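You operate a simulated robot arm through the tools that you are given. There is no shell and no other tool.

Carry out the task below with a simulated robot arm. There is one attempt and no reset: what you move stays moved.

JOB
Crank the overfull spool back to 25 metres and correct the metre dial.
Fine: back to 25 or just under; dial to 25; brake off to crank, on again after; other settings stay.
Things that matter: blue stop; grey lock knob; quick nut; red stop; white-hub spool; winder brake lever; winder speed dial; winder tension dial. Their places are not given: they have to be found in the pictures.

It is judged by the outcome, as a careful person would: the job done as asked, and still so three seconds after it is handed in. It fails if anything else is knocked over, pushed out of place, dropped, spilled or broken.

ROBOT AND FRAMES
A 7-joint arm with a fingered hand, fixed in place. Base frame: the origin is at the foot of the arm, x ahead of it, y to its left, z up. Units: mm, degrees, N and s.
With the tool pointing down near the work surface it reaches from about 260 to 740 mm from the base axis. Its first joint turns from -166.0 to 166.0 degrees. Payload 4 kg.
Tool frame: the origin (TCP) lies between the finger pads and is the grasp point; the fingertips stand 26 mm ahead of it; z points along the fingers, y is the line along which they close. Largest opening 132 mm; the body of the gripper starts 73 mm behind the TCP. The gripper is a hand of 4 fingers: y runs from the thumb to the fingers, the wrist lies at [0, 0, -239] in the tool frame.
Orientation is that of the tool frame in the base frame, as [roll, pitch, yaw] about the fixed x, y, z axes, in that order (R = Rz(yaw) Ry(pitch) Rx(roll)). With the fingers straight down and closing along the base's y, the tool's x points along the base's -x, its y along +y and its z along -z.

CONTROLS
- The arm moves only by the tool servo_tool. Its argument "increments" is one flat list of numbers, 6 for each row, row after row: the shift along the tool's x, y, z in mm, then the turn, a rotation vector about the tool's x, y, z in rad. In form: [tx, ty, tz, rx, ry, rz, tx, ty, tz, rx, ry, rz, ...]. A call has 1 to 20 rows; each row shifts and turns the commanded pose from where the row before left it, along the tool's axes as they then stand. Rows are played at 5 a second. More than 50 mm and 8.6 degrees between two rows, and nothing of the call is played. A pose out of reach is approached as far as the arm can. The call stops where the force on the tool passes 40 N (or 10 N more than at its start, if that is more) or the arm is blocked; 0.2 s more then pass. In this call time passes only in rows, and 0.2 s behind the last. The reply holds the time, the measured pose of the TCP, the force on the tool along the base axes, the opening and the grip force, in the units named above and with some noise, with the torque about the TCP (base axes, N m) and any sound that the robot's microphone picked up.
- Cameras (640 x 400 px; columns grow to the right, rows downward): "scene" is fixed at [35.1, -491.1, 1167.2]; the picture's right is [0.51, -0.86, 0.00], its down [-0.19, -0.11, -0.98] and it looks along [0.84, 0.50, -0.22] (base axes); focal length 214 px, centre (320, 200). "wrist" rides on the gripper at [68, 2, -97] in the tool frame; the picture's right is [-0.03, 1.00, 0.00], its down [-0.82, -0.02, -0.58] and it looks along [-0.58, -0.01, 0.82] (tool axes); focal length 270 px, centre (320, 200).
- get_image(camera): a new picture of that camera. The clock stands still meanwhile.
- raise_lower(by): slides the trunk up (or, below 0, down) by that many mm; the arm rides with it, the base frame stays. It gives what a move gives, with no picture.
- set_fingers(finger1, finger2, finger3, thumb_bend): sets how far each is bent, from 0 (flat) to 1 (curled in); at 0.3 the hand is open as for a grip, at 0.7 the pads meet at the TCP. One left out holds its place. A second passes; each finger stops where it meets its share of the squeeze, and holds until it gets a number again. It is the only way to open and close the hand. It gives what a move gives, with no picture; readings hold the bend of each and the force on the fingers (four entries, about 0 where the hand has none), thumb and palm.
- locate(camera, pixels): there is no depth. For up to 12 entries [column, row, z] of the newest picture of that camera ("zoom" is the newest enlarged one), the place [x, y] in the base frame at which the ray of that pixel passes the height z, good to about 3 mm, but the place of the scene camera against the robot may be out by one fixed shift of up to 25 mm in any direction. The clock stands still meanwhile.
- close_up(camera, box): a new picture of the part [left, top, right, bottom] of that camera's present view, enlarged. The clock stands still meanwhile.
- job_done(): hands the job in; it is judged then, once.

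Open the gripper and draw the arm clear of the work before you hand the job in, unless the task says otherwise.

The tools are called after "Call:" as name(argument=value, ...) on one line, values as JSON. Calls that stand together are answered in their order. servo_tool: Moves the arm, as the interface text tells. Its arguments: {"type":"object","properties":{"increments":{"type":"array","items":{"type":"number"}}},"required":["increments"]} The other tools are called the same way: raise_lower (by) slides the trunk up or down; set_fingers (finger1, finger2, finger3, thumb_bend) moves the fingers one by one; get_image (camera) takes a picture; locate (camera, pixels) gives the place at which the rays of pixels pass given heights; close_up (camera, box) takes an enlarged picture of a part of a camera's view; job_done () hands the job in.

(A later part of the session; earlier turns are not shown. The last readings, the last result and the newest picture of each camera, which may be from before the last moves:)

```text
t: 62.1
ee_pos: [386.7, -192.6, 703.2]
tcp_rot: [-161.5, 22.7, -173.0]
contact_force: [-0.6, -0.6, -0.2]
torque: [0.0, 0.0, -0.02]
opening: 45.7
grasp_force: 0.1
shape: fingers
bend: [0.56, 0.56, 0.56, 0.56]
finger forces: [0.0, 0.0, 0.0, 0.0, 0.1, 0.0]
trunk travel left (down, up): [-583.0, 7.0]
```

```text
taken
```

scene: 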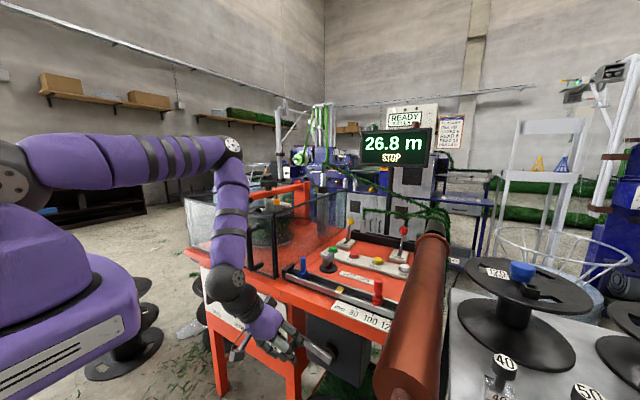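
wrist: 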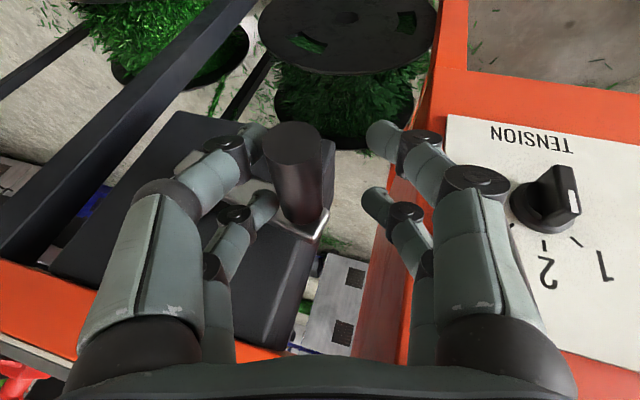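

The handle is still left of centre (293,143) in the hand, so I shift 9 mm along -y of the tool and grip again.

Call:
servo_tool(increments=[0, -4.5, 0, 0, 0, 0, 0, -4.5, 0, 0, 0, 0])

Call:
set_fingers(finger1=0.7, finger2=0.7, finger3=0.7, thumb_bend=0.7)

Call:
get_image(camera="wrist")

```text
t: 62.7
ee_pos: [386.5, -203.0, 705.4]
tcp_rot: [-161.4, 22.6, -173.1]
contact_force: [0.1, 0.5, 0.3]
torque: [-0.01, -0.02, 0.0]
opening: 45.8
grasp_force: 0.1
shape: fingers
bend: [0.56, 0.56, 0.56, 0.56]
finger forces: [0.0, 0.0, 0.0, 0.0, 0.0, 0.0]
trunk travel left (down, up): [-583.0, 7.0]
```

```text
t: 63.7
ee_pos: [385.9, -202.8, 707.1]
tcp_rot: [-161.5, 22.5, -173.1]
contact_force: [1.6, -3.4, -1.9]
torque: [-0.05, -0.02, 0.04]
opening: 13.6
grasp_force: 8.8
shape: fingers
bend: [0.66, 0.64, 0.64, 0.67]
finger forces: [2.6, 4.5, 4.7, 0.0, 5.3, 0.0]
trunk travel left (down, up): [-583.0, 7.0]
```

```text
taken
```

wrist: 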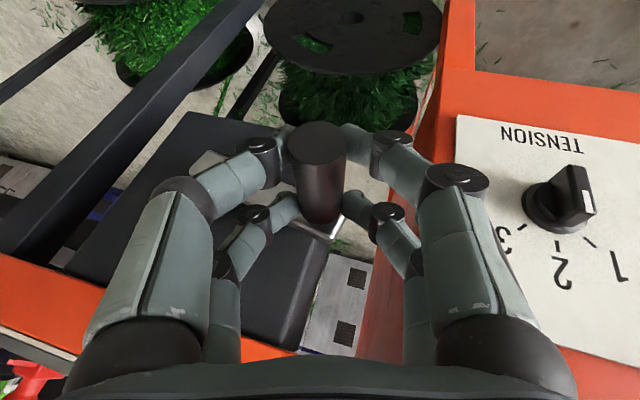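

Grip is balanced again. I go on along the corrected circle (R≈87) for 50° and check.

Call:
servo_tool(increments=[-5.1, -8.26, -11.66, 0, 0, 0, -4.45, -10.35, -10.17, 0, 0, 0, -3.67, -12.11, -8.36, 0, 0, 0, -2.78, -13.52, -6.3, 0, 0, 0, -1.8, -14.5, -4.06, 0, 0, 0])

Call:
get_image(camera="wrist")

Call:
get_image(camera="scene")

```text
t: 64.9
ee_pos: [386.8, -244.1, 765.8]
tcp_rot: [-161.4, 22.8, -173.1]
contact_force: [2.5, 10.7, 12.1]
torque: [0.39, -0.47, 0.27]
opening: 16.2
grasp_force: 16.1
shape: fingers
bend: [0.65, 0.71, 0.65, 0.67]
finger forces: [3.7, 18.8, 3.3, 0.0, 6.1, 0.0]
trunk travel left (down, up): [-583.0, 7.0]
```

```text
taken
```

wrist: 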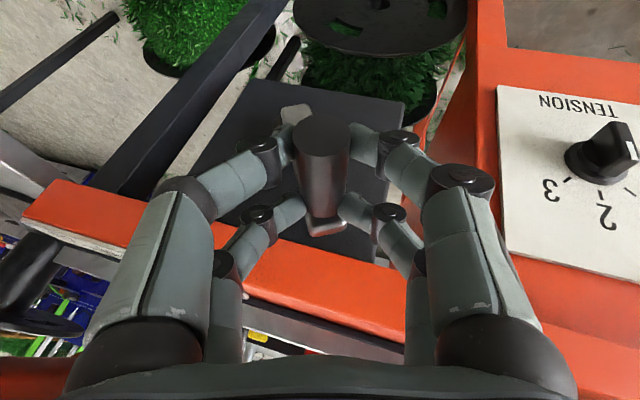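

```text
taken
```

scene: 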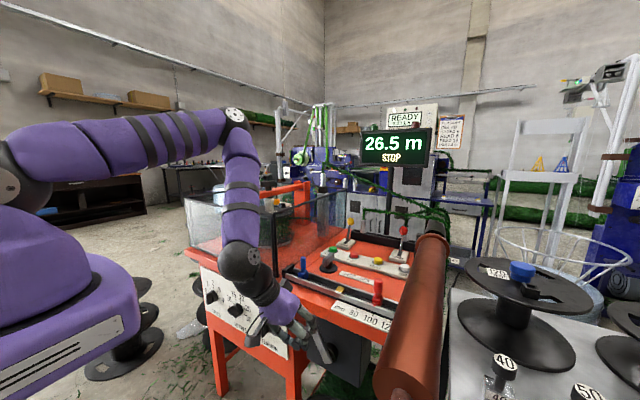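

Display 26.5 m, with about 16 N pushing the hand outward, so the real radius is slightly larger than my path. I continue 40° over the top with a 4 mm outward correction.

Call:
servo_tool(increments=[-1.5, -14.6, -3.5, 0, 0, 0, -0.5, -14.7, -1.0, 0, 0, 0, 1.33, -14.77, 3.15, 0, 0, 0, 2.34, -13.96, 5.45, 0, 0, 0])

Call:
get_image(camera="wrist")

Call:
get_image(camera="scene")

```text
t: 65.9
ee_pos: [383.9, -303.2, 777.2]
tcp_rot: [-161.5, 22.4, -173.3]
contact_force: [5.2, 0.2, 2.3]
torque: [0.19, -0.38, 0.14]
opening: 18.6
grasp_force: 13.0
shape: fingers
bend: [0.65, 0.7, 0.65, 0.66]
finger forces: [3.9, 10.4, 3.1, 0.1, 7.9, 0.1]
trunk travel left (down, up): [-583.0, 7.0]
```

```text
taken
```

wrist: 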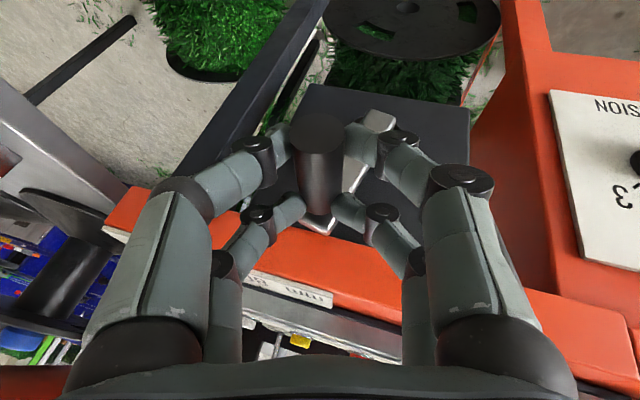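

```text
taken
```

scene: 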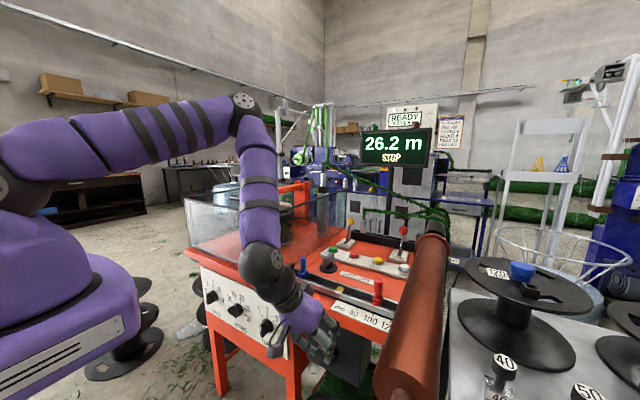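

Display 26.2 m and forces are small. I continue 40° down the far side.

Call:
servo_tool(increments=[3.35, -13.0, 7.76, 0, 0, 0, 4.21, -11.34, 9.72, 0, 0, 0, 4.93, -9.32, 11.38, 0, 0, 0, 5.51, -7.03, 12.7, 0, 0, 0])

Call:
get_image(camera="wrist")

Call:
get_image(camera="scene")

```text
t: 66.9
ee_pos: [385.0, -354.1, 746.6]
tcp_rot: [-161.5, 22.3, -173.2]
contact_force: [-3.8, 2.6, -1.8]
torque: [0.18, 0.03, 0.05]
opening: 20.3
grasp_force: 8.4
shape: fingers
bend: [0.65, 0.68, 0.68, 0.66]
finger forces: [6.6, 3.0, 1.2, 0.1, 5.9, 0.0]
trunk travel left (down, up): [-583.0, 7.0]
```

```text
taken
```

wrist: 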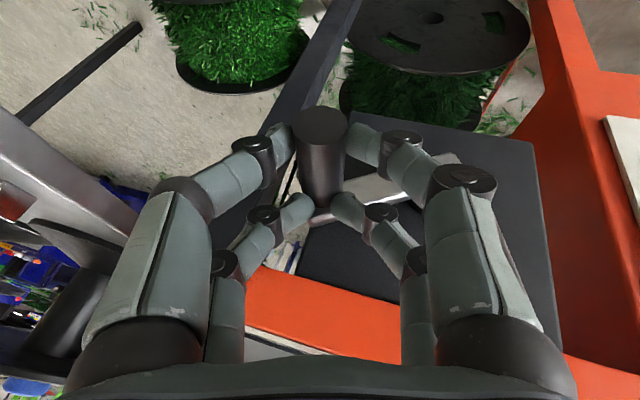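

```text
taken
```

scene: 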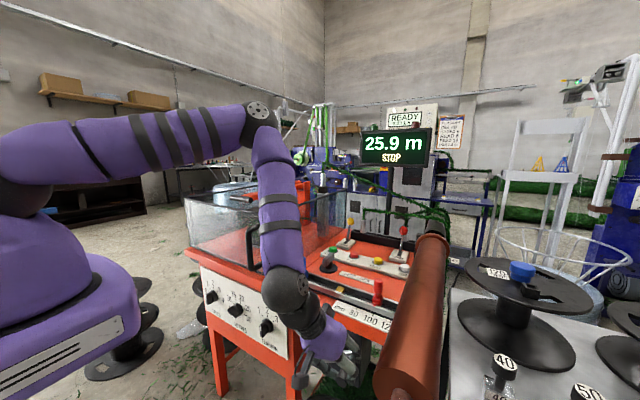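

Display 25.9 m, low forces. Next 40° along the right-hand side, moving down.

Call:
servo_tool(increments=[5.92, -4.53, 13.62, 0, 0, 0, 6.15, -1.88, 14.13, 0, 0, 0, 6.19, 0.82, 14.22, 0, 0, 0, 6.05, 3.5, 13.87, 0, 0, 0])

Call:
get_image(camera="wrist")

Call:
get_image(camera="scene")

```text
t: 67.9
ee_pos: [385.4, -372.6, 689.6]
tcp_rot: [-161.5, 22.4, -173.2]
contact_force: [-7.1, 13.8, 3.6]
torque: [0.51, 0.24, -0.05]
opening: 20.0
grasp_force: 6.6
shape: fingers
bend: [0.62, 0.7, 0.7, 0.7]
finger forces: [13.8, 0.0, 0.1, 0.0, 0.0, 0.2]
trunk travel left (down, up): [-583.0, 7.0]
```

```text
taken
```

wrist: 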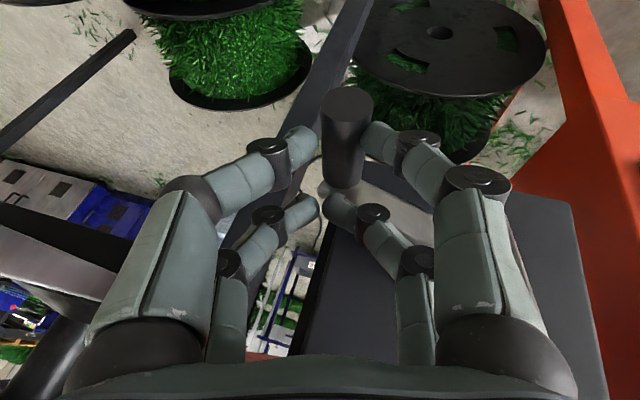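

```text
taken
```

scene: 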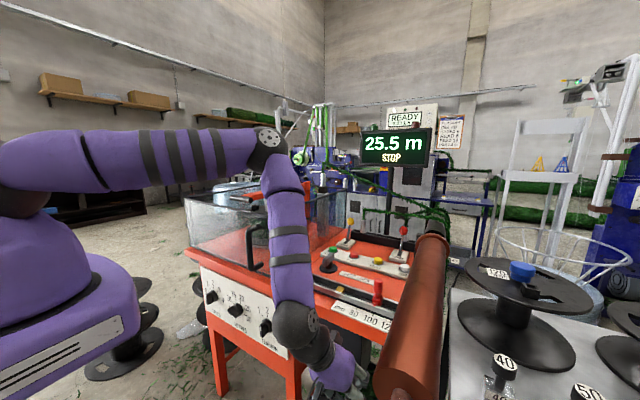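

Display 25.5 m, but the handle has slipped ahead toward the fingertips (345,120). I open, re-centre over the handle (at about y=-370, z=648) and grip again.

Call:
set_fingers(finger1=0.45, finger2=0.45, finger3=0.45, thumb_bend=0.45)

Call:
servo_tool(increments=[0, 12.4, 0, 0, 0, 0, 5, 0, 12, 0, 0, 0, 5, 0, 11.5, 0, 0, 0])

Call:
get_image(camera="wrist")

Call:
get_image(camera="scene")

```text
t: 68.9
ee_pos: [386.2, -375.0, 690.4]
tcp_rot: [-161.5, 22.5, -173.1]
contact_force: [-0.1, 0.7, 0.1]
torque: [0.02, 0.01, 0.01]
opening: 82.2
grasp_force: 0.0
shape: fingers
bend: [0.45, 0.45, 0.45, 0.45]
finger forces: [0.0, 0.1, 0.0, 0.0, 0.0, 0.0]
trunk travel left (down, up): [-583.0, 7.0]
```

```text
t: 69.7
ee_pos: [385.1, -369.6, 660.5]
tcp_rot: [-161.5, 22.6, -173.1]
contact_force: [0.7, 0.4, 0.4]
torque: [-0.01, 0.01, 0.0]
opening: 82.3
grasp_force: 0.0
shape: fingers
bend: [0.45, 0.45, 0.45, 0.45]
finger forces: [0.0, 0.0, 0.0, 0.0, 0.0, 0.1]
trunk travel left (down, up): [-583.0, 7.0]
```

```text
taken
```

wrist: 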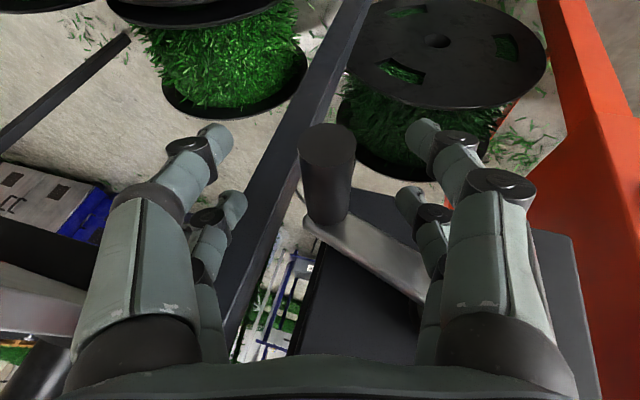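

```text
taken
```

scene: 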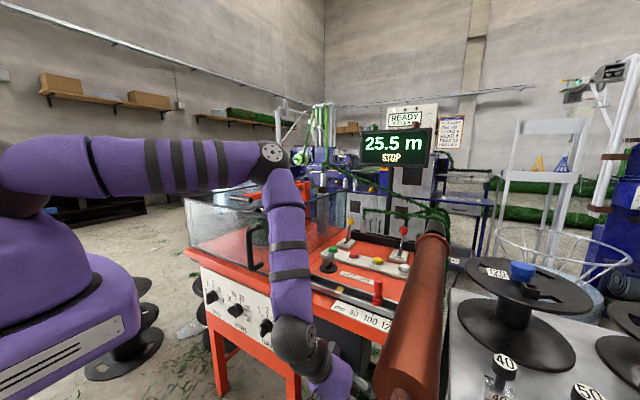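

The handle is centred again at (328,145); display 25.5 m. I re-grip.

Call:
set_fingers(finger1=0.69, finger2=0.69, finger3=0.69, thumb_bend=0.69)

Call:
get_image(camera="wrist")

Call:
close_up(camera="scene", box=[340, 110, 460, 190])

```text
t: 70.7
ee_pos: [385.8, -368.4, 661.1]
tcp_rot: [-161.5, 22.4, -173.1]
contact_force: [1.0, 3.6, -1.5]
torque: [0.03, -0.03, 0.05]
opening: 12.4
grasp_force: 6.7
shape: fingers
bend: [0.65, 0.63, 0.65, 0.68]
finger forces: [2.5, 5.6, 3.3, 0.0, 1.8, 0.1]
trunk travel left (down, up): [-583.0, 7.0]
```

```text
taken
```

wrist: 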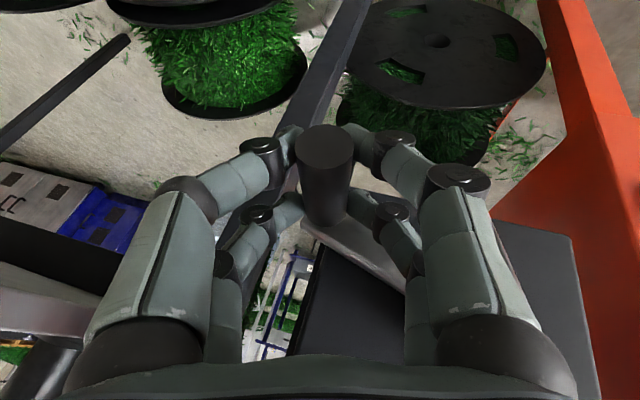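

```text
5.00 times, centred on (400, 150) of scene
```

zoom: 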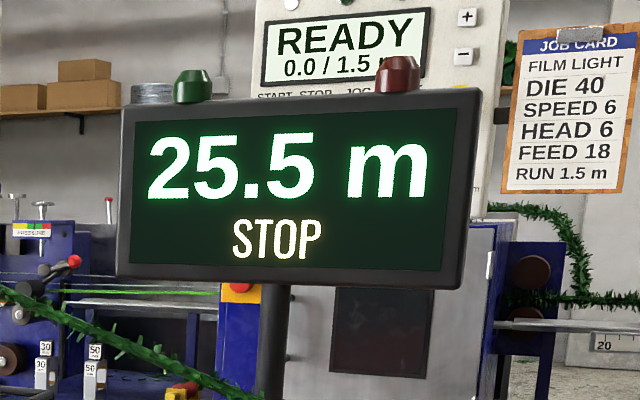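

Grip holds (2–6 N per finger), display 25.5 m. I go 40° further toward the bottom.

Call:
servo_tool(increments=[4.74, 9.52, 10.82, 0, 0, 0, 4.01, 11.43, 9.15, 0, 0, 0, 3.15, 12.99, 7.17, 0, 0, 0, 2.21, 14.15, 4.99, 0, 0, 0])

Call:
get_image(camera="wrist")

Call:
close_up(camera="scene", box=[340, 110, 460, 190])

```text
t: 71.7
ee_pos: [385.1, -334.3, 613.1]
tcp_rot: [-161.6, 22.4, -173.2]
contact_force: [-1.3, -6.6, -6.2]
torque: [0.06, 0.03, -0.07]
opening: 8.8
grasp_force: 6.8
shape: fingers
bend: [0.69, 0.66, 0.62, 0.67]
finger forces: [0.0, 3.4, 5.4, 0.1, 5.0, 0.0]
trunk travel left (down, up): [-583.0, 7.0]
```

```text
taken
```

wrist: 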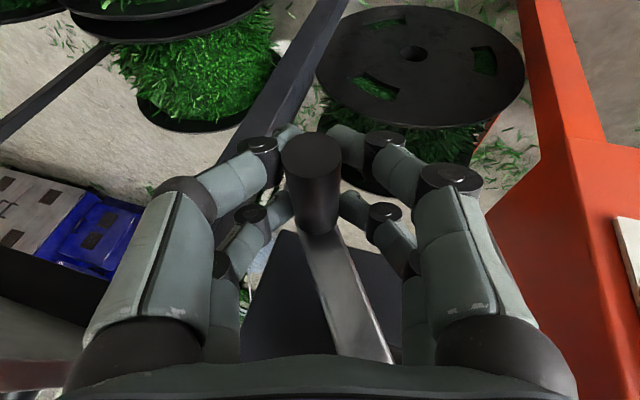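

```text
5.00 times, centred on (400, 150) of scene
```

zoom: 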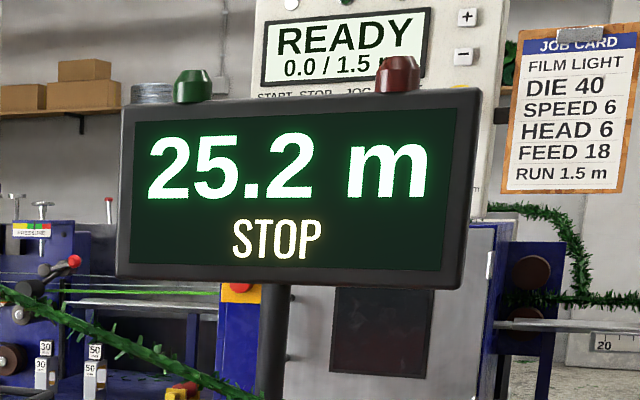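

Display 25.2 m. I go a further 30° gently, which should bring it close to 25.0 m.

Call:
servo_tool(increments=[0.6, 7.44, 1.33, 0, 0, 0, 0.6, 7.44, 1.33, 0, 0, 0, 0.07, 7.58, 0.13, 0, 0, 0, 0.07, 7.58, 0.12, 0, 0, 0, -0.45, 7.5, -1.1, 0, 0, 0])

Call:
close_up(camera="scene", box=[340, 110, 460, 190])

Call:
get_image(camera="wrist")

```text
t: 72.9
ee_pos: [386.7, -298.9, 601.3]
tcp_rot: [-161.6, 22.5, -173.2]
contact_force: [-3.6, -2.9, -5.7]
torque: [0.09, 0.05, 0.01]
opening: 10.8
grasp_force: 7.1
shape: fingers
bend: [0.68, 0.66, 0.62, 0.67]
finger forces: [0.6, 4.6, 4.3, 0.0, 4.7, 0.0]
trunk travel left (down, up): [-583.0, 7.0]
```

```text
5.00 times, centred on (400, 150) of scene
```

zoom: 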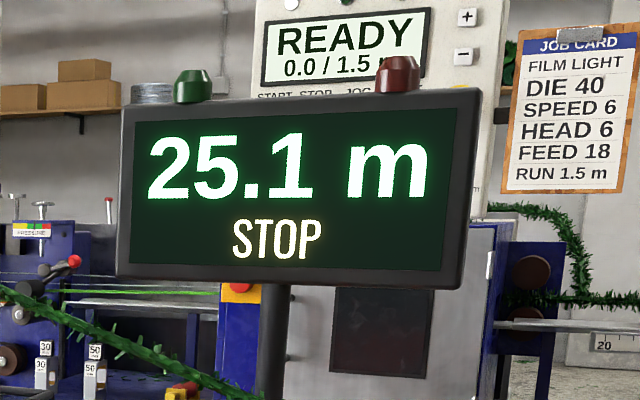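

```text
taken
```

wrist: 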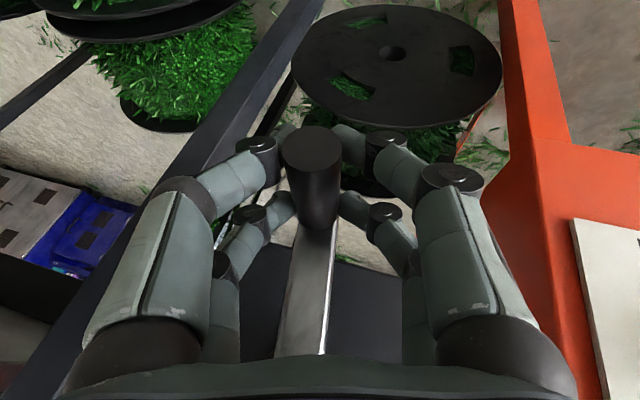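

25.1 m. I step another ~8° of arc.

Call:
servo_tool(increments=[-0.5, 5.8, -1.2, 0, 0, 0, -0.6, 5.75, -1.5, 0, 0, 0])

Call:
close_up(camera="scene", box=[340, 110, 460, 190])

```text
t: 73.5
ee_pos: [387.3, -288.8, 599.4]
tcp_rot: [-161.5, 22.6, -173.1]
contact_force: [-1.7, -2.6, -4.8]
torque: [0.11, -0.03, 0.09]
opening: 10.8
grasp_force: 7.7
shape: fingers
bend: [0.68, 0.66, 0.62, 0.67]
finger forces: [0.9, 4.8, 4.1, 0.1, 4.8, 0.0]
trunk travel left (down, up): [-583.0, 7.0]
```

```text
5.00 times, centred on (400, 150) of scene
```

zoom: 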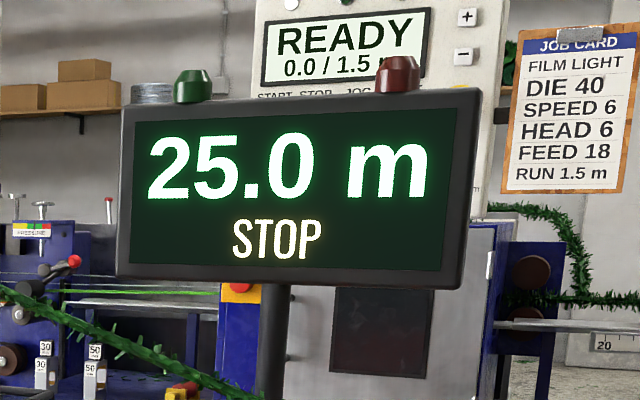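

25.0 m now, probably just above; another ~8° to be safely at or just under 25.

Call:
servo_tool(increments=[-0.8, 5.7, -1.9, 0, 0, 0, -0.9, 5.6, -2.1, 0, 0, 0])

Call:
close_up(camera="scene", box=[340, 110, 460, 190])

Call:
get_image(camera="wrist")

```text
t: 74.1
ee_pos: [386.5, -274.3, 603.0]
tcp_rot: [-161.5, 22.5, -173.0]
contact_force: [0.3, -1.9, -4.0]
torque: [0.14, -0.07, 0.03]
opening: 11.9
grasp_force: 7.8
shape: fingers
bend: [0.68, 0.66, 0.62, 0.66]
finger forces: [1.2, 5.1, 3.9, 0.1, 5.3, 0.0]
trunk travel left (down, up): [-583.0, 7.0]
```

```text
5.00 times, centred on (400, 150) of scene
```

zoom: 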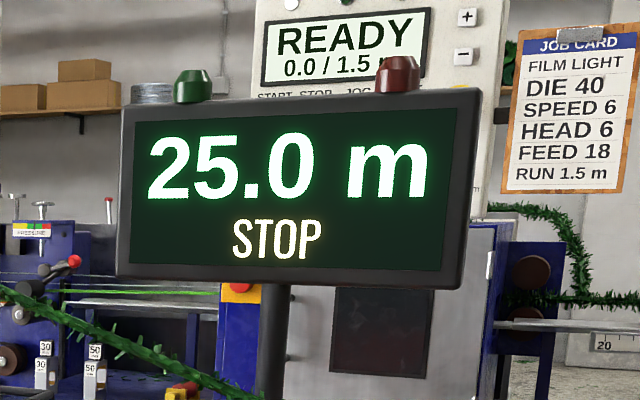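

```text
taken
```

wrist: 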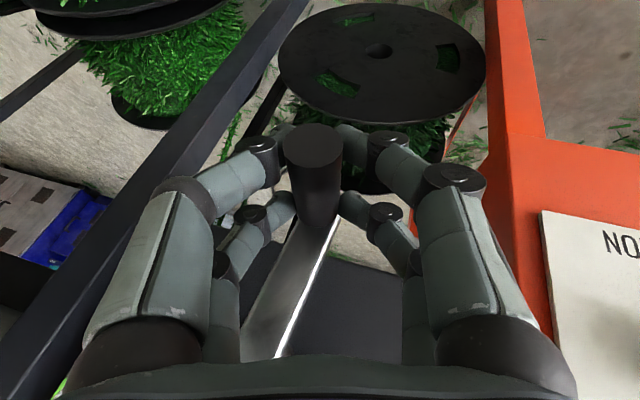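

True length should now be about 24.96 m (display 25.0, roughly 6° past the starting position). I release the handle, back out along the tool axis and check that the display holds.

Call:
set_fingers(finger1=0.45, finger2=0.45, finger3=0.45, thumb_bend=0.45)

Call:
get_image(camera="wrist")

Call:
close_up(camera="scene", box=[340, 110, 460, 190])

```text
t: 75.1
ee_pos: [386.4, -275.0, 601.9]
tcp_rot: [-161.5, 22.7, -173.1]
contact_force: [-0.4, 0.2, -0.1]
torque: [0.01, 0.03, 0.04]
opening: 82.7
grasp_force: 0.1
shape: fingers
bend: [0.45, 0.45, 0.45, 0.45]
finger forces: [0.0, 0.0, 0.0, 0.0, 0.1, 0.1]
trunk travel left (down, up): [-583.0, 7.0]
```

```text
taken
```

wrist: 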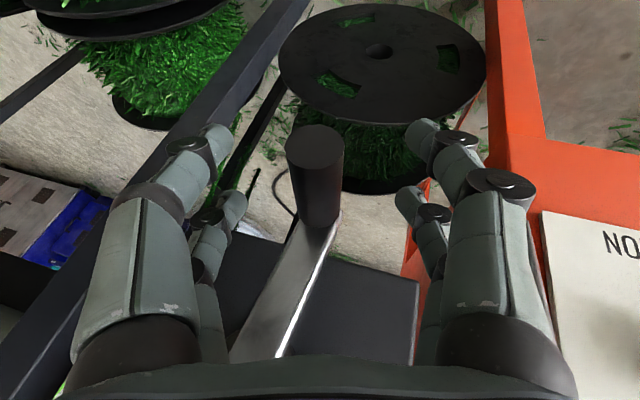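

```text
5.00 times, centred on (400, 150) of scene
```

zoom: 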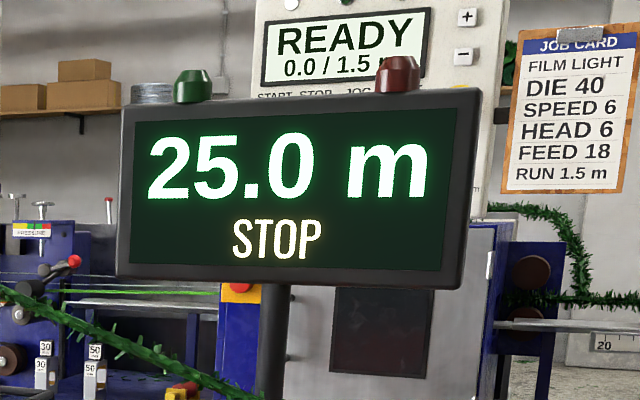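

Display still 25.0 m with the hand open. I back out of the crank, remove the sideways lean, and move along +y in front of the panel to the METRES knob.

Call:
servo_tool(increments=[0, 0, -35, 0, 0, 0, 0, 0, -35, 0, 0, 0, 0, 0, -35, 0, 0, 0, 0, 0, 0, -0.0877, 0, 0.0383, 0, 0, 0, -0.0877, 0, 0.0383, 0, 0, 0, -0.0877, 0, 0.0383])

Call:
get_image(camera="wrist")

Call:
get_image(camera="scene")

```text
t: 76.5
ee_pos: [343.2, -245.8, 693.9]
tcp_rot: [-179.4, 23.6, 179.8]
contact_force: [-0.2, -0.1, 0.7]
torque: [0.01, -0.03, -0.02]
opening: 82.6
grasp_force: 0.1
shape: fingers
bend: [0.45, 0.45, 0.45, 0.45]
finger forces: [0.1, 0.0, 0.1, 0.0, 0.0, 0.0]
trunk travel left (down, up): [-583.0, 7.0]
```

```text
taken
```

wrist: 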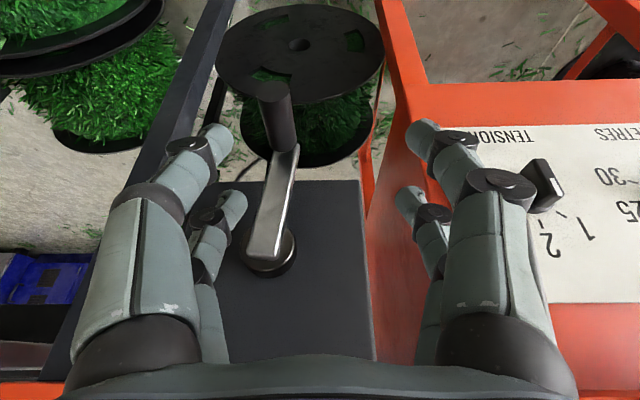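

```text
taken
```

scene: 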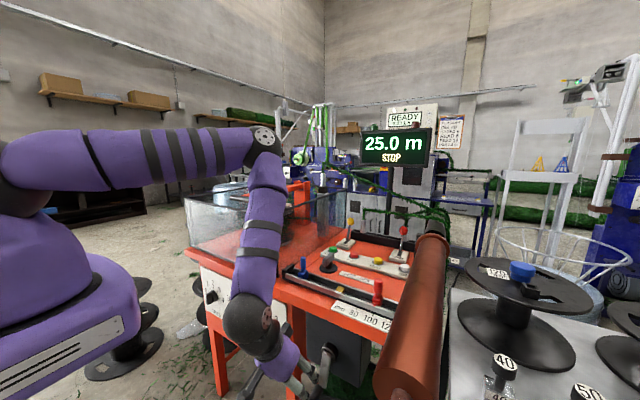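

Now I translate along +y about 340 mm, staying at x≈343 in front of the panel.

Call:
servo_tool(increments=[0, 38, 0, 0, 0, 0, 0, 38, 0, 0, 0, 0, 0, 38, 0, 0, 0, 0, 0, 38, 0, 0, 0, 0, 0, 38, 0, 0, 0, 0, 0, 38, 0, 0, 0, 0, 0, 38, 0, 0, 0, 0, 0, 38, 0, 0, 0, 0, 0, 38, 0, 0, 0, 0])

Call:
get_image(camera="wrist")

Call:
get_image(camera="scene")

```text
t: 78.5
ee_pos: [346.6, 96.6, 687.2]
tcp_rot: [-179.3, 23.6, 179.8]
contact_force: [-0.4, 0.3, 0.4]
torque: [-0.04, 0.02, -0.02]
opening: 82.7
grasp_force: 0.0
shape: fingers
bend: [0.45, 0.45, 0.45, 0.45]
finger forces: [0.0, 0.1, 0.1, 0.0, 0.0, 0.0]
trunk travel left (down, up): [-583.0, 7.0]
```

```text
taken
```

wrist: 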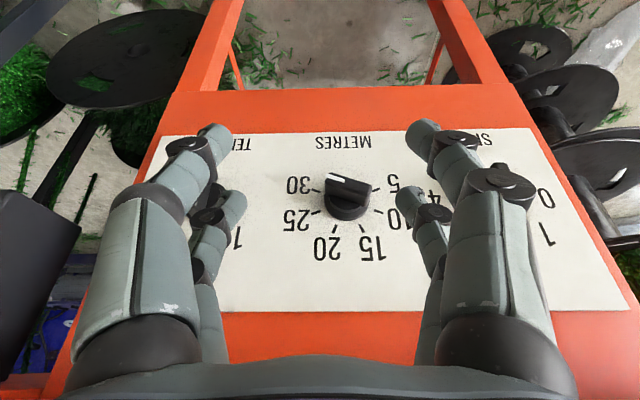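

```text
taken
```

scene: 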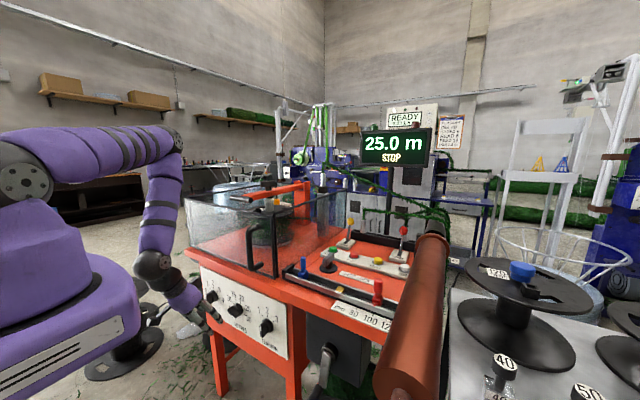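

The METRES knob is well in view at wrist (347,195), its white mark toward 30. I zoom in for exact angles and locate it.

Call:
close_up(camera="wrist", box=[260, 120, 440, 280])

Call:
locate(camera="wrist", pixels=[[347, 205, 625], [347, 205, 610], [347, 205, 640], [312, 191, 625], [312, 191, 600], [384, 187, 600], [340, 312, 700], [340, 135, 560]])

```text
2.50 times, centred on (350, 200) of wrist
```

zoom: 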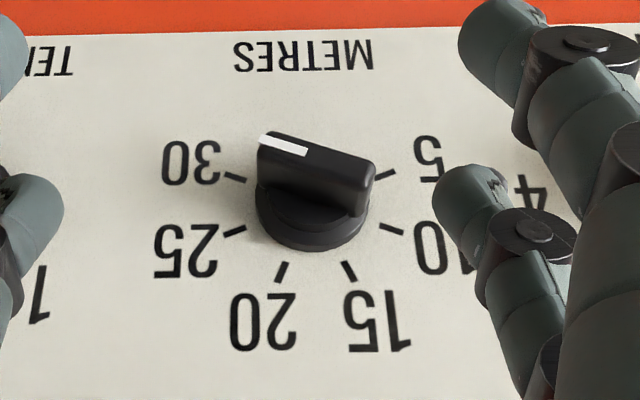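

```text
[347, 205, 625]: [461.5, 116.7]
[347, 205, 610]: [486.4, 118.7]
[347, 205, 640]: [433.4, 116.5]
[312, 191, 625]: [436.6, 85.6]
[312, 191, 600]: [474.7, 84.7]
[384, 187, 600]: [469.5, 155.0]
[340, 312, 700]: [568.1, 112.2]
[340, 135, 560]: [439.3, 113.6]
```

Panel face is at x≈490, dial centre (y,z)≈(122,603), ticks 45° apart, wing from x≈452 with ~20 mm half-length; pointer ~110° (30), target 67.5° (25). I'll push the wing's left (+y) end down with the closed far finger pair; first I close fingers 2 and 3 and move above that end.

Call:
set_fingers(finger1=0.4, finger2=0.72, finger3=0.72, thumb_bend=0.4)

Call:
servo_tool(increments=[-22, 16, 10, 0, 0, 0, -22, 16, 10, 0, 0, 0, -22, 16, 10, 0, 0, 0])

Call:
get_image(camera="wrist")

```text
t: 79.5
ee_pos: [348.9, 94.8, 686.3]
tcp_rot: [-179.4, 23.6, 179.9]
contact_force: [0.2, 0.2, 0.3]
torque: [0.02, -0.02, 0.0]
opening: 99.1
grasp_force: 0.1
shape: fingers
bend: [0.4, 0.71, 0.71, 0.4]
finger forces: [0.1, 0.0, 0.0, 0.0, 0.1, 0.0]
trunk travel left (down, up): [-583.0, 7.0]
```

```text
t: 80.3
ee_pos: [418.8, 143.4, 686.7]
tcp_rot: [-179.4, 23.4, 179.9]
contact_force: [0.7, 0.3, 0.1]
torque: [-0.01, -0.04, -0.01]
opening: 99.5
grasp_force: 0.0
shape: fingers
bend: [0.4, 0.71, 0.71, 0.4]
finger forces: [0.0, 0.0, 0.1, 0.1, 0.0, 0.0]
trunk travel left (down, up): [-583.0, 7.0]
```

```text
taken
```

wrist: 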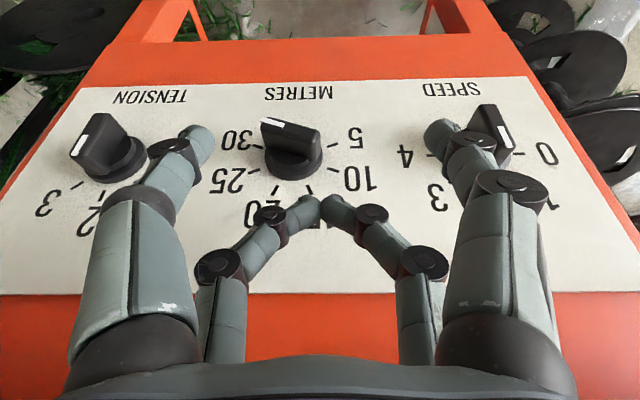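

Set the near pair wider and move the closed far pair to just above the wing's left end (about x=465, y=144), stopping ~15 mm above it.

Call:
set_fingers(finger1=0.3, thumb_bend=0.3)

Call:
servo_tool(increments=[-2.1, 0.3, 22.7, 0, 0, 0, -2.1, 0.3, 22.7, 0, 0, 0])

Call:
get_image(camera="wrist")

Call:
close_up(camera="wrist", box=[220, 80, 420, 260])

```text
t: 81.3
ee_pos: [419.3, 144.4, 687.5]
tcp_rot: [-179.3, 23.6, 179.9]
contact_force: [-0.4, 0.4, -0.8]
torque: [-0.04, -0.01, 0.02]
opening: 132.3
grasp_force: 0.0
shape: fingers
bend: [0.3, 0.71, 0.71, 0.3]
finger forces: [0.0, 0.0, 0.2, 0.0, 0.1, 0.0]
trunk travel left (down, up): [-583.0, 7.0]
```

```text
t: 81.9
ee_pos: [442.0, 143.2, 645.2]
tcp_rot: [-179.2, 23.5, 179.9]
contact_force: [0.4, 0.1, 0.2]
torque: [0.0, -0.02, -0.01]
opening: 132.6
grasp_force: 0.1
shape: fingers
bend: [0.3, 0.71, 0.71, 0.3]
finger forces: [0.1, 0.0, 0.1, 0.1, 0.0, 0.0]
trunk travel left (down, up): [-583.0, 7.0]
```

```text
taken
```

wrist: 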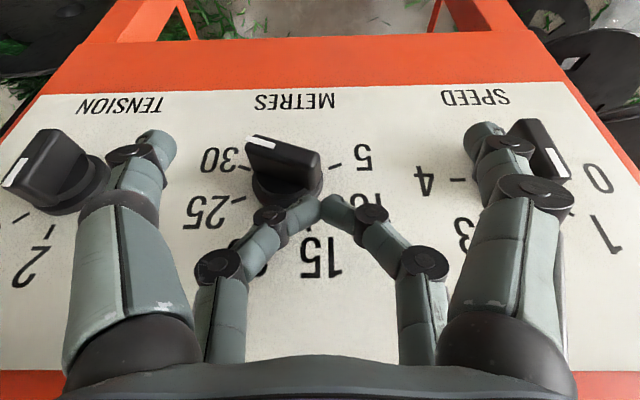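

```text
2.22 times, centred on (320, 170) of wrist
```

zoom: 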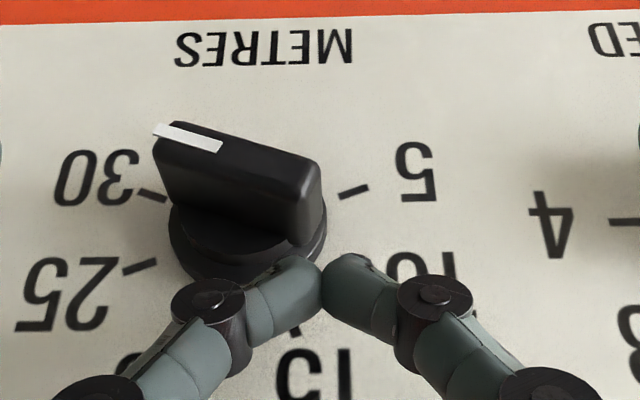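

The far pair's tips (zoom (320,275)) are right above the wing's left end (315,190). I bring the near pair in a little to stay clear of SPEED and TENSION and descend in small steps.

Call:
set_fingers(finger1=0.38, thumb_bend=0.38)

Call:
servo_tool(increments=[2, 0, 4.6, 0, 0, 0, 2, 0, 4.6, 0, 0, 0, 2, 0, 4.6, 0, 0, 0])

Call:
close_up(camera="wrist", box=[220, 80, 420, 260])

```text
t: 82.9
ee_pos: [442.0, 142.5, 646.6]
tcp_rot: [-179.2, 23.7, 180.0]
contact_force: [0.2, 0.5, 0.5]
torque: [0.0, 0.02, -0.02]
opening: 107.0
grasp_force: 0.0
shape: fingers
bend: [0.38, 0.71, 0.71, 0.38]
finger forces: [0.0, 0.1, 0.0, 0.0, 0.0, 0.0]
trunk travel left (down, up): [-583.0, 7.0]
```

```text
t: 83.7
ee_pos: [442.4, 143.8, 631.1]
tcp_rot: [-179.2, 23.7, 179.9]
contact_force: [0.1, 0.8, 4.6]
torque: [0.0, -0.12, 0.0]
opening: 107.2
grasp_force: 2.9
shape: fingers
bend: [0.38, 0.71, 0.72, 0.38]
finger forces: [0.0, 0.1, 6.1, 0.0, 0.1, 0.1]
trunk travel left (down, up): [-583.0, 7.0]
```

```text
2.22 times, centred on (320, 170) of wrist
```

zoom: 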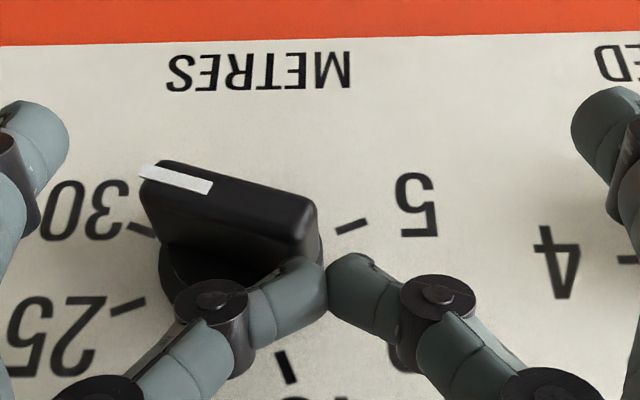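

Finger 3 now touches the wing's left end (6 N). I push down 9 mm more and look.

Call:
servo_tool(increments=[1.2, 0, 2.75, 0, 0, 0, 1.2, 0, 2.75, 0, 0, 0, 1.2, 0, 2.75, 0, 0, 0])

Call:
close_up(camera="wrist", box=[220, 80, 420, 260])

```text
t: 84.5
ee_pos: [442.3, 142.9, 622.2]
tcp_rot: [-179.3, 23.6, 179.9]
contact_force: [-0.5, -0.1, 1.2]
torque: [-0.01, -0.01, -0.03]
opening: 107.2
grasp_force: 0.1
shape: fingers
bend: [0.38, 0.71, 0.72, 0.38]
finger forces: [0.0, 0.0, 0.0, 0.0, 0.0, 0.0]
trunk travel left (down, up): [-583.0, 7.0]
```

```text
2.22 times, centred on (320, 170) of wrist
```

zoom: 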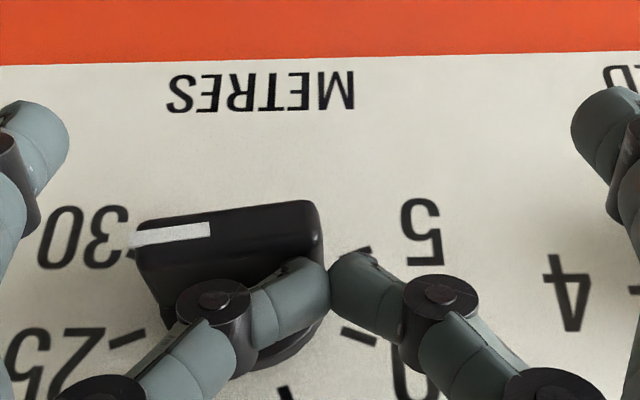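

The knob turned and contact force vanished. I raise the hand 40 mm to see exactly where the pointer is now.

Call:
servo_tool(increments=[-8, 0, -18.3, 0, 0, 0, -8, 0, -18.3, 0, 0, 0])

Call:
close_up(camera="wrist", box=[220, 60, 420, 240])

Call:
close_up(camera="scene", box=[195, 275, 285, 345])

```text
t: 85.1
ee_pos: [441.3, 144.4, 664.1]
tcp_rot: [-179.3, 23.6, 179.9]
contact_force: [0.1, -0.7, 0.4]
torque: [0.03, 0.02, -0.02]
opening: 107.2
grasp_force: 0.1
shape: fingers
bend: [0.38, 0.71, 0.72, 0.38]
finger forces: [0.0, 0.0, 0.1, 0.0, 0.0, 0.1]
trunk travel left (down, up): [-583.0, 7.0]
```

```text
2.22 times, centred on (320, 150) of wrist
```

zoom: 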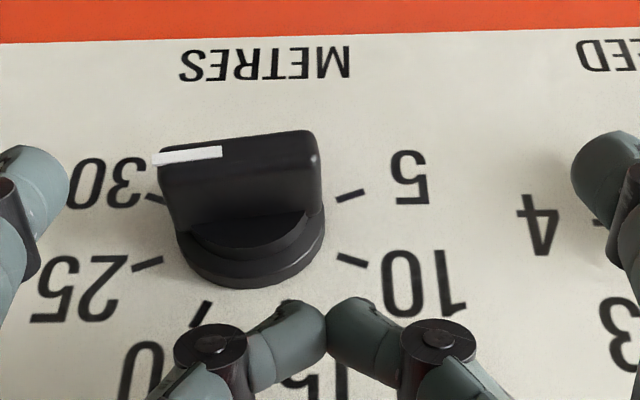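

```text
5.71 times, centred on (240, 310) of scene
```

zoom: 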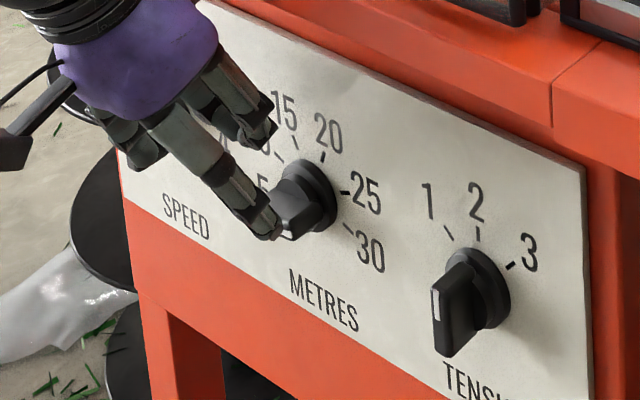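

Ticks are at ±22.5/67.5/112.5° and the pointer has gone from 30 (≈111°) to ≈82°; it needs ≈15° more to reach 25 at 67.5°. I go down again to a TCP height of about 618.

Call:
servo_tool(increments=[8, 0, 18.3, 0, 0, 0, 7.2, 0, 16.5, 0, 0, 0, 1.2, 0, 2.75, 0, 0, 0, 1.0, 0, 2.3, 0, 0, 0])

Call:
close_up(camera="wrist", box=[220, 80, 420, 260])

```text
t: 86.1
ee_pos: [441.4, 143.0, 620.2]
tcp_rot: [-179.4, 23.5, 179.9]
contact_force: [0.7, -0.5, -0.1]
torque: [0.0, 0.0, 0.0]
opening: 107.1
grasp_force: 0.0
shape: fingers
bend: [0.38, 0.71, 0.72, 0.38]
finger forces: [0.0, 0.1, 0.0, 0.1, 0.0, 0.0]
trunk travel left (down, up): [-583.0, 7.0]
```

```text
2.22 times, centred on (320, 170) of wrist
```

zoom: 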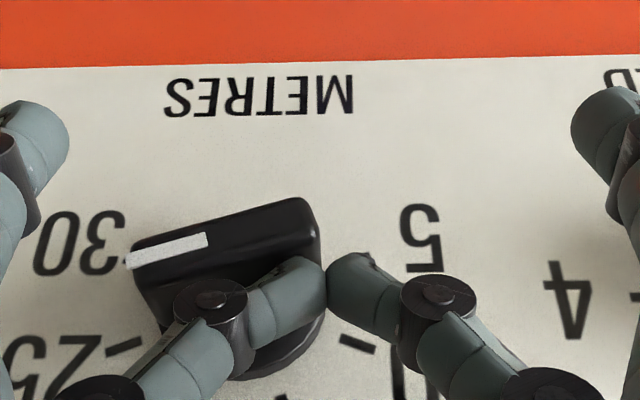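

Pointer is now ≈70°. I lower another ~1 mm, then lift away and measure.

Call:
servo_tool(increments=[0.5, 0, 1.1, 0, 0, 0])

Call:
servo_tool(increments=[-8, 0, -18.3, 0, 0, 0, -8, 0, -18.3, 0, 0, 0])

Call:
close_up(camera="wrist", box=[220, 60, 420, 240])

```text
t: 86.5
ee_pos: [442.8, 142.9, 619.1]
tcp_rot: [-179.3, 23.6, 179.9]
contact_force: [-0.5, 1.0, 0.6]
torque: [0.05, 0.0, 0.02]
opening: 107.1
grasp_force: 0.0
shape: fingers
bend: [0.38, 0.71, 0.72, 0.38]
finger forces: [0.0, 0.1, 0.0, 0.0, 0.0, 0.0]
trunk travel left (down, up): [-583.0, 7.0]
```

```text
t: 87.1
ee_pos: [442.1, 141.6, 657.4]
tcp_rot: [-179.4, 23.6, 179.9]
contact_force: [0.5, 0.0, 0.9]
torque: [-0.04, -0.03, -0.03]
opening: 107.2
grasp_force: 0.1
shape: fingers
bend: [0.38, 0.71, 0.72, 0.38]
finger forces: [0.2, 0.0, 0.1, 0.1, 0.1, 0.0]
trunk travel left (down, up): [-583.0, 7.0]
```

```text
2.22 times, centred on (320, 150) of wrist
```

zoom: 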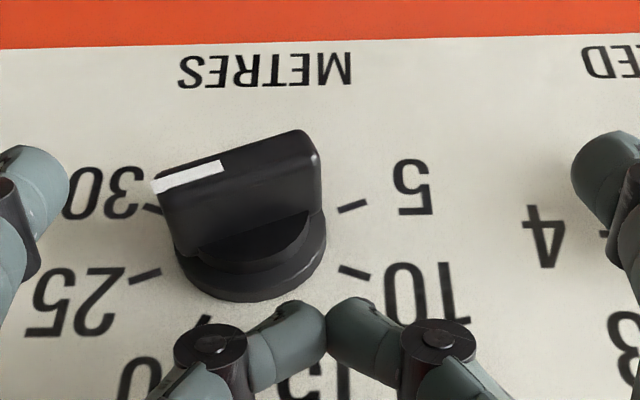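

By the same measurement that read ≈20.7° below horizontal at the start (30), it's now ≈20.7° above (25). I zoom in closely to verify the pointer against the 25 tick.

Call:
close_up(camera="wrist", box=[230, 110, 350, 210])

Call:
close_up(camera="scene", box=[205, 285, 265, 335])

```text
4.00 times, centred on (290, 160) of wrist
```

zoom: 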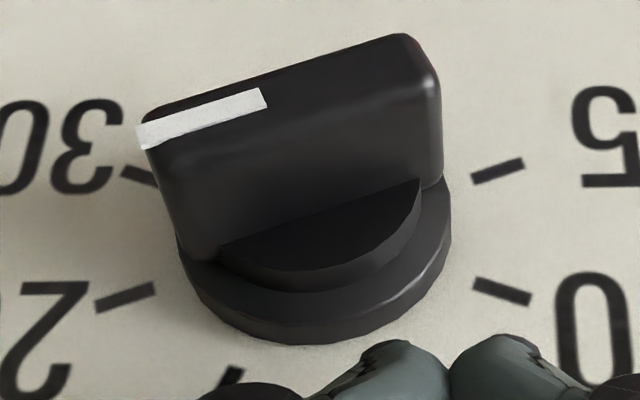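

```text
8.00 times, centred on (235, 310) of scene
```

zoom: 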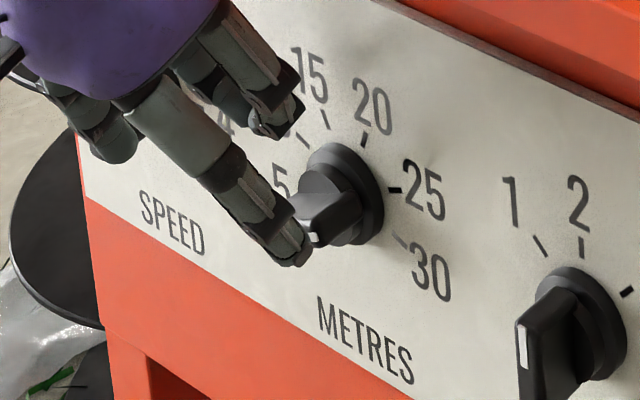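

The pointer (zoom line from (265,98) to (139,138), ≈22° above horizontal) now lines up with the 25 tick (≈22.7°). Dial done; I retreat from the panel and go back along -y in front of the machine.

Call:
servo_tool(increments=[30.5, 0, -13.3, 0, 0, 0, 30.5, 0, -13.3, 0, 0, 0, 30.5, 0, -13.3, 0, 0, 0, 0, -38, -4, 0, 0, 0, 0, -38, -4, 0, 0, 0, 0, -38, -4, 0, 0, 0, 0, -38, -4, 0, 0, 0, 0, -38, -4, 0, 0, 0, 0, -38, -4, 0, 0, 0, 0, -38, -4, 0, 0, 0, 0, -38, -4, 0, 0, 0, 0, -38, -4, 0, 0, 0])

Call:
get_image(camera="wrist")

Call:
get_image(camera="scene")

```text
t: 89.7
ee_pos: [324.7, -197.2, 697.3]
tcp_rot: [-179.3, 23.6, 179.9]
contact_force: [-0.3, 0.0, -0.2]
torque: [-0.03, 0.0, 0.0]
opening: 106.9
grasp_force: 0.1
shape: fingers
bend: [0.38, 0.71, 0.72, 0.38]
finger forces: [0.0, 0.0, 0.1, 0.0, 0.0, 0.0]
trunk travel left (down, up): [-583.0, 7.0]
```

```text
taken
```

wrist: 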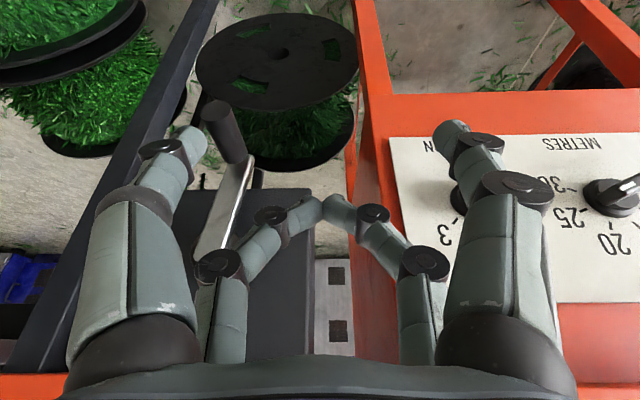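

```text
taken
```

scene: 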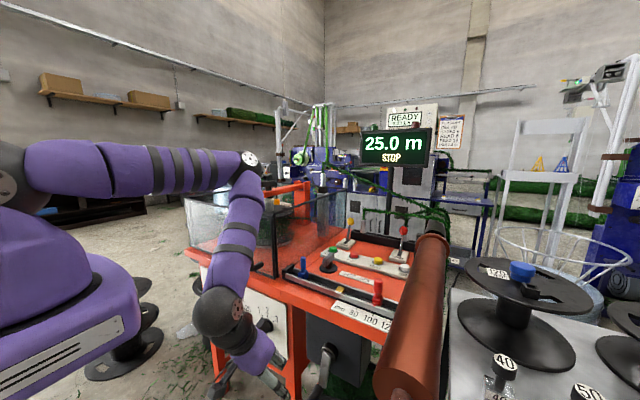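

Display still 25.0 m. I rise straight up in front of the machine.

Call:
servo_tool(increments=[-21.5, -7.4, -34.3, 0, 0, 0, -21.5, -7.4, -34.3, 0, 0, 0, -21.5, -7.4, -34.3, 0, 0, 0, -21.5, -7.4, -34.3, 0, 0, 0, -21.5, -7.4, -34.3, 0, 0, 0, -21.5, -7.4, -34.3, 0, 0, 0, -21.5, -7.4, -34.3, 0, 0, 0, -21.5, -7.4, -34.3, 0, 0, 0, -21.5, -7.4, -34.3, 0, 0, 0])

Call:
get_image(camera="scene")

```text
t: 91.7
ee_pos: [378.4, -258.7, 1057.7]
tcp_rot: [-179.2, 23.6, 179.9]
contact_force: [0.0, 0.6, -0.2]
torque: [0.01, -0.02, -0.02]
opening: 107.0
grasp_force: 0.0
shape: fingers
bend: [0.38, 0.71, 0.72, 0.38]
finger forces: [0.0, 0.0, 0.0, 0.0, 0.0, 0.1]
trunk travel left (down, up): [-583.0, 7.0]
```

```text
taken
```

scene: 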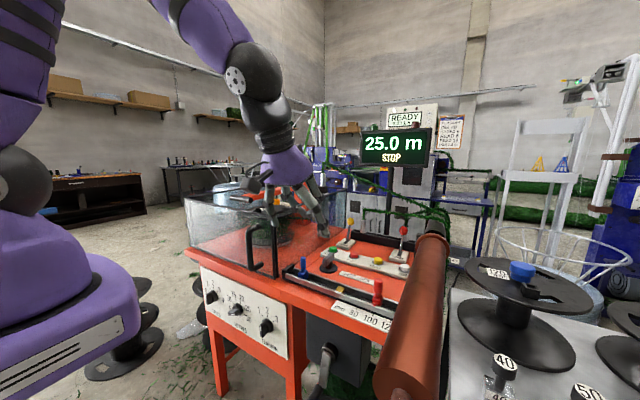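

Now I re-orient (tilt 45°, yaw 25°) and move over the table toward the brake along the route used before, with half-open fingers.

Call:
set_fingers(finger1=0.45, finger2=0.45, finger3=0.45, thumb_bend=0.45)

Call:
servo_tool(increments=[0, 0, 0, 0, -0.127, 0, 0, 0, 0, 0, -0.127, 0, 0, 0, 0, 0, -0.127, 0, 0, 0, 0, 0.079, 0, 0.0775, 0, 0, 0, 0.079, 0, 0.0775, 0, 0, 0, 0.079, 0, 0.0775, 0, 0, 0, 0.079, 0, 0.0775, -27.7, 10.4, 29.3, 0, 0, 0, -27.7, 10.4, 29.3, 0, 0, 0, -27.7, 10.4, 29.3, 0, 0, 0, -27.7, 10.4, 29.3, 0, 0, 0, -27.7, 10.4, 29.3, 0, 0, 0, -27.7, 10.4, 29.3, 0, 0, 0, -27.7, 10.4, 29.3, 0, 0, 0, -27.7, 10.4, 29.3, 0, 0, 0])

Call:
get_image(camera="wrist")

```text
t: 92.7
ee_pos: [378.5, -260.1, 1056.5]
tcp_rot: [-179.3, 23.6, 179.8]
contact_force: [-0.6, -0.4, -0.1]
torque: [0.0, 0.01, -0.02]
opening: 83.4
grasp_force: 0.0
shape: fingers
bend: [0.45, 0.45, 0.45, 0.45]
finger forces: [0.1, 0.1, 0.0, 0.0, 0.0, 0.0]
trunk travel left (down, up): [-583.0, 7.0]
```

```text
t: 95.9
ee_pos: [712.5, -334.7, 1055.0]
tcp_rot: [-179.1, 45.7, 154.8]
contact_force: [-0.8, 0.8, 0.7]
torque: [-0.01, 0.03, 0.03]
opening: 83.4
grasp_force: 0.1
shape: fingers
bend: [0.45, 0.45, 0.45, 0.45]
finger forces: [0.0, 0.0, 0.0, 0.0, 0.0, 0.0]
out of reach, approached as far as the arm can: row 6, 7
trunk travel left (down, up): [-583.0, 7.0]
```

```text
taken
```

wrist: 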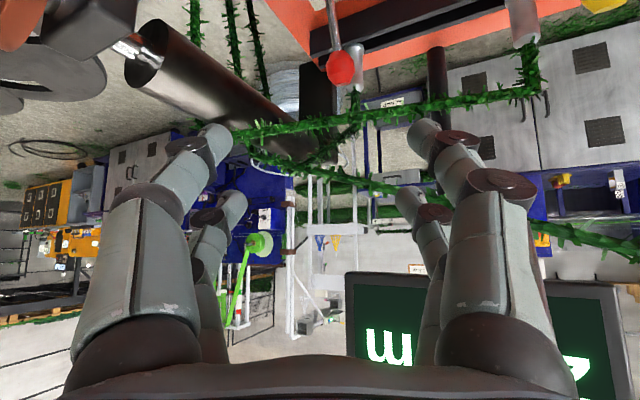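

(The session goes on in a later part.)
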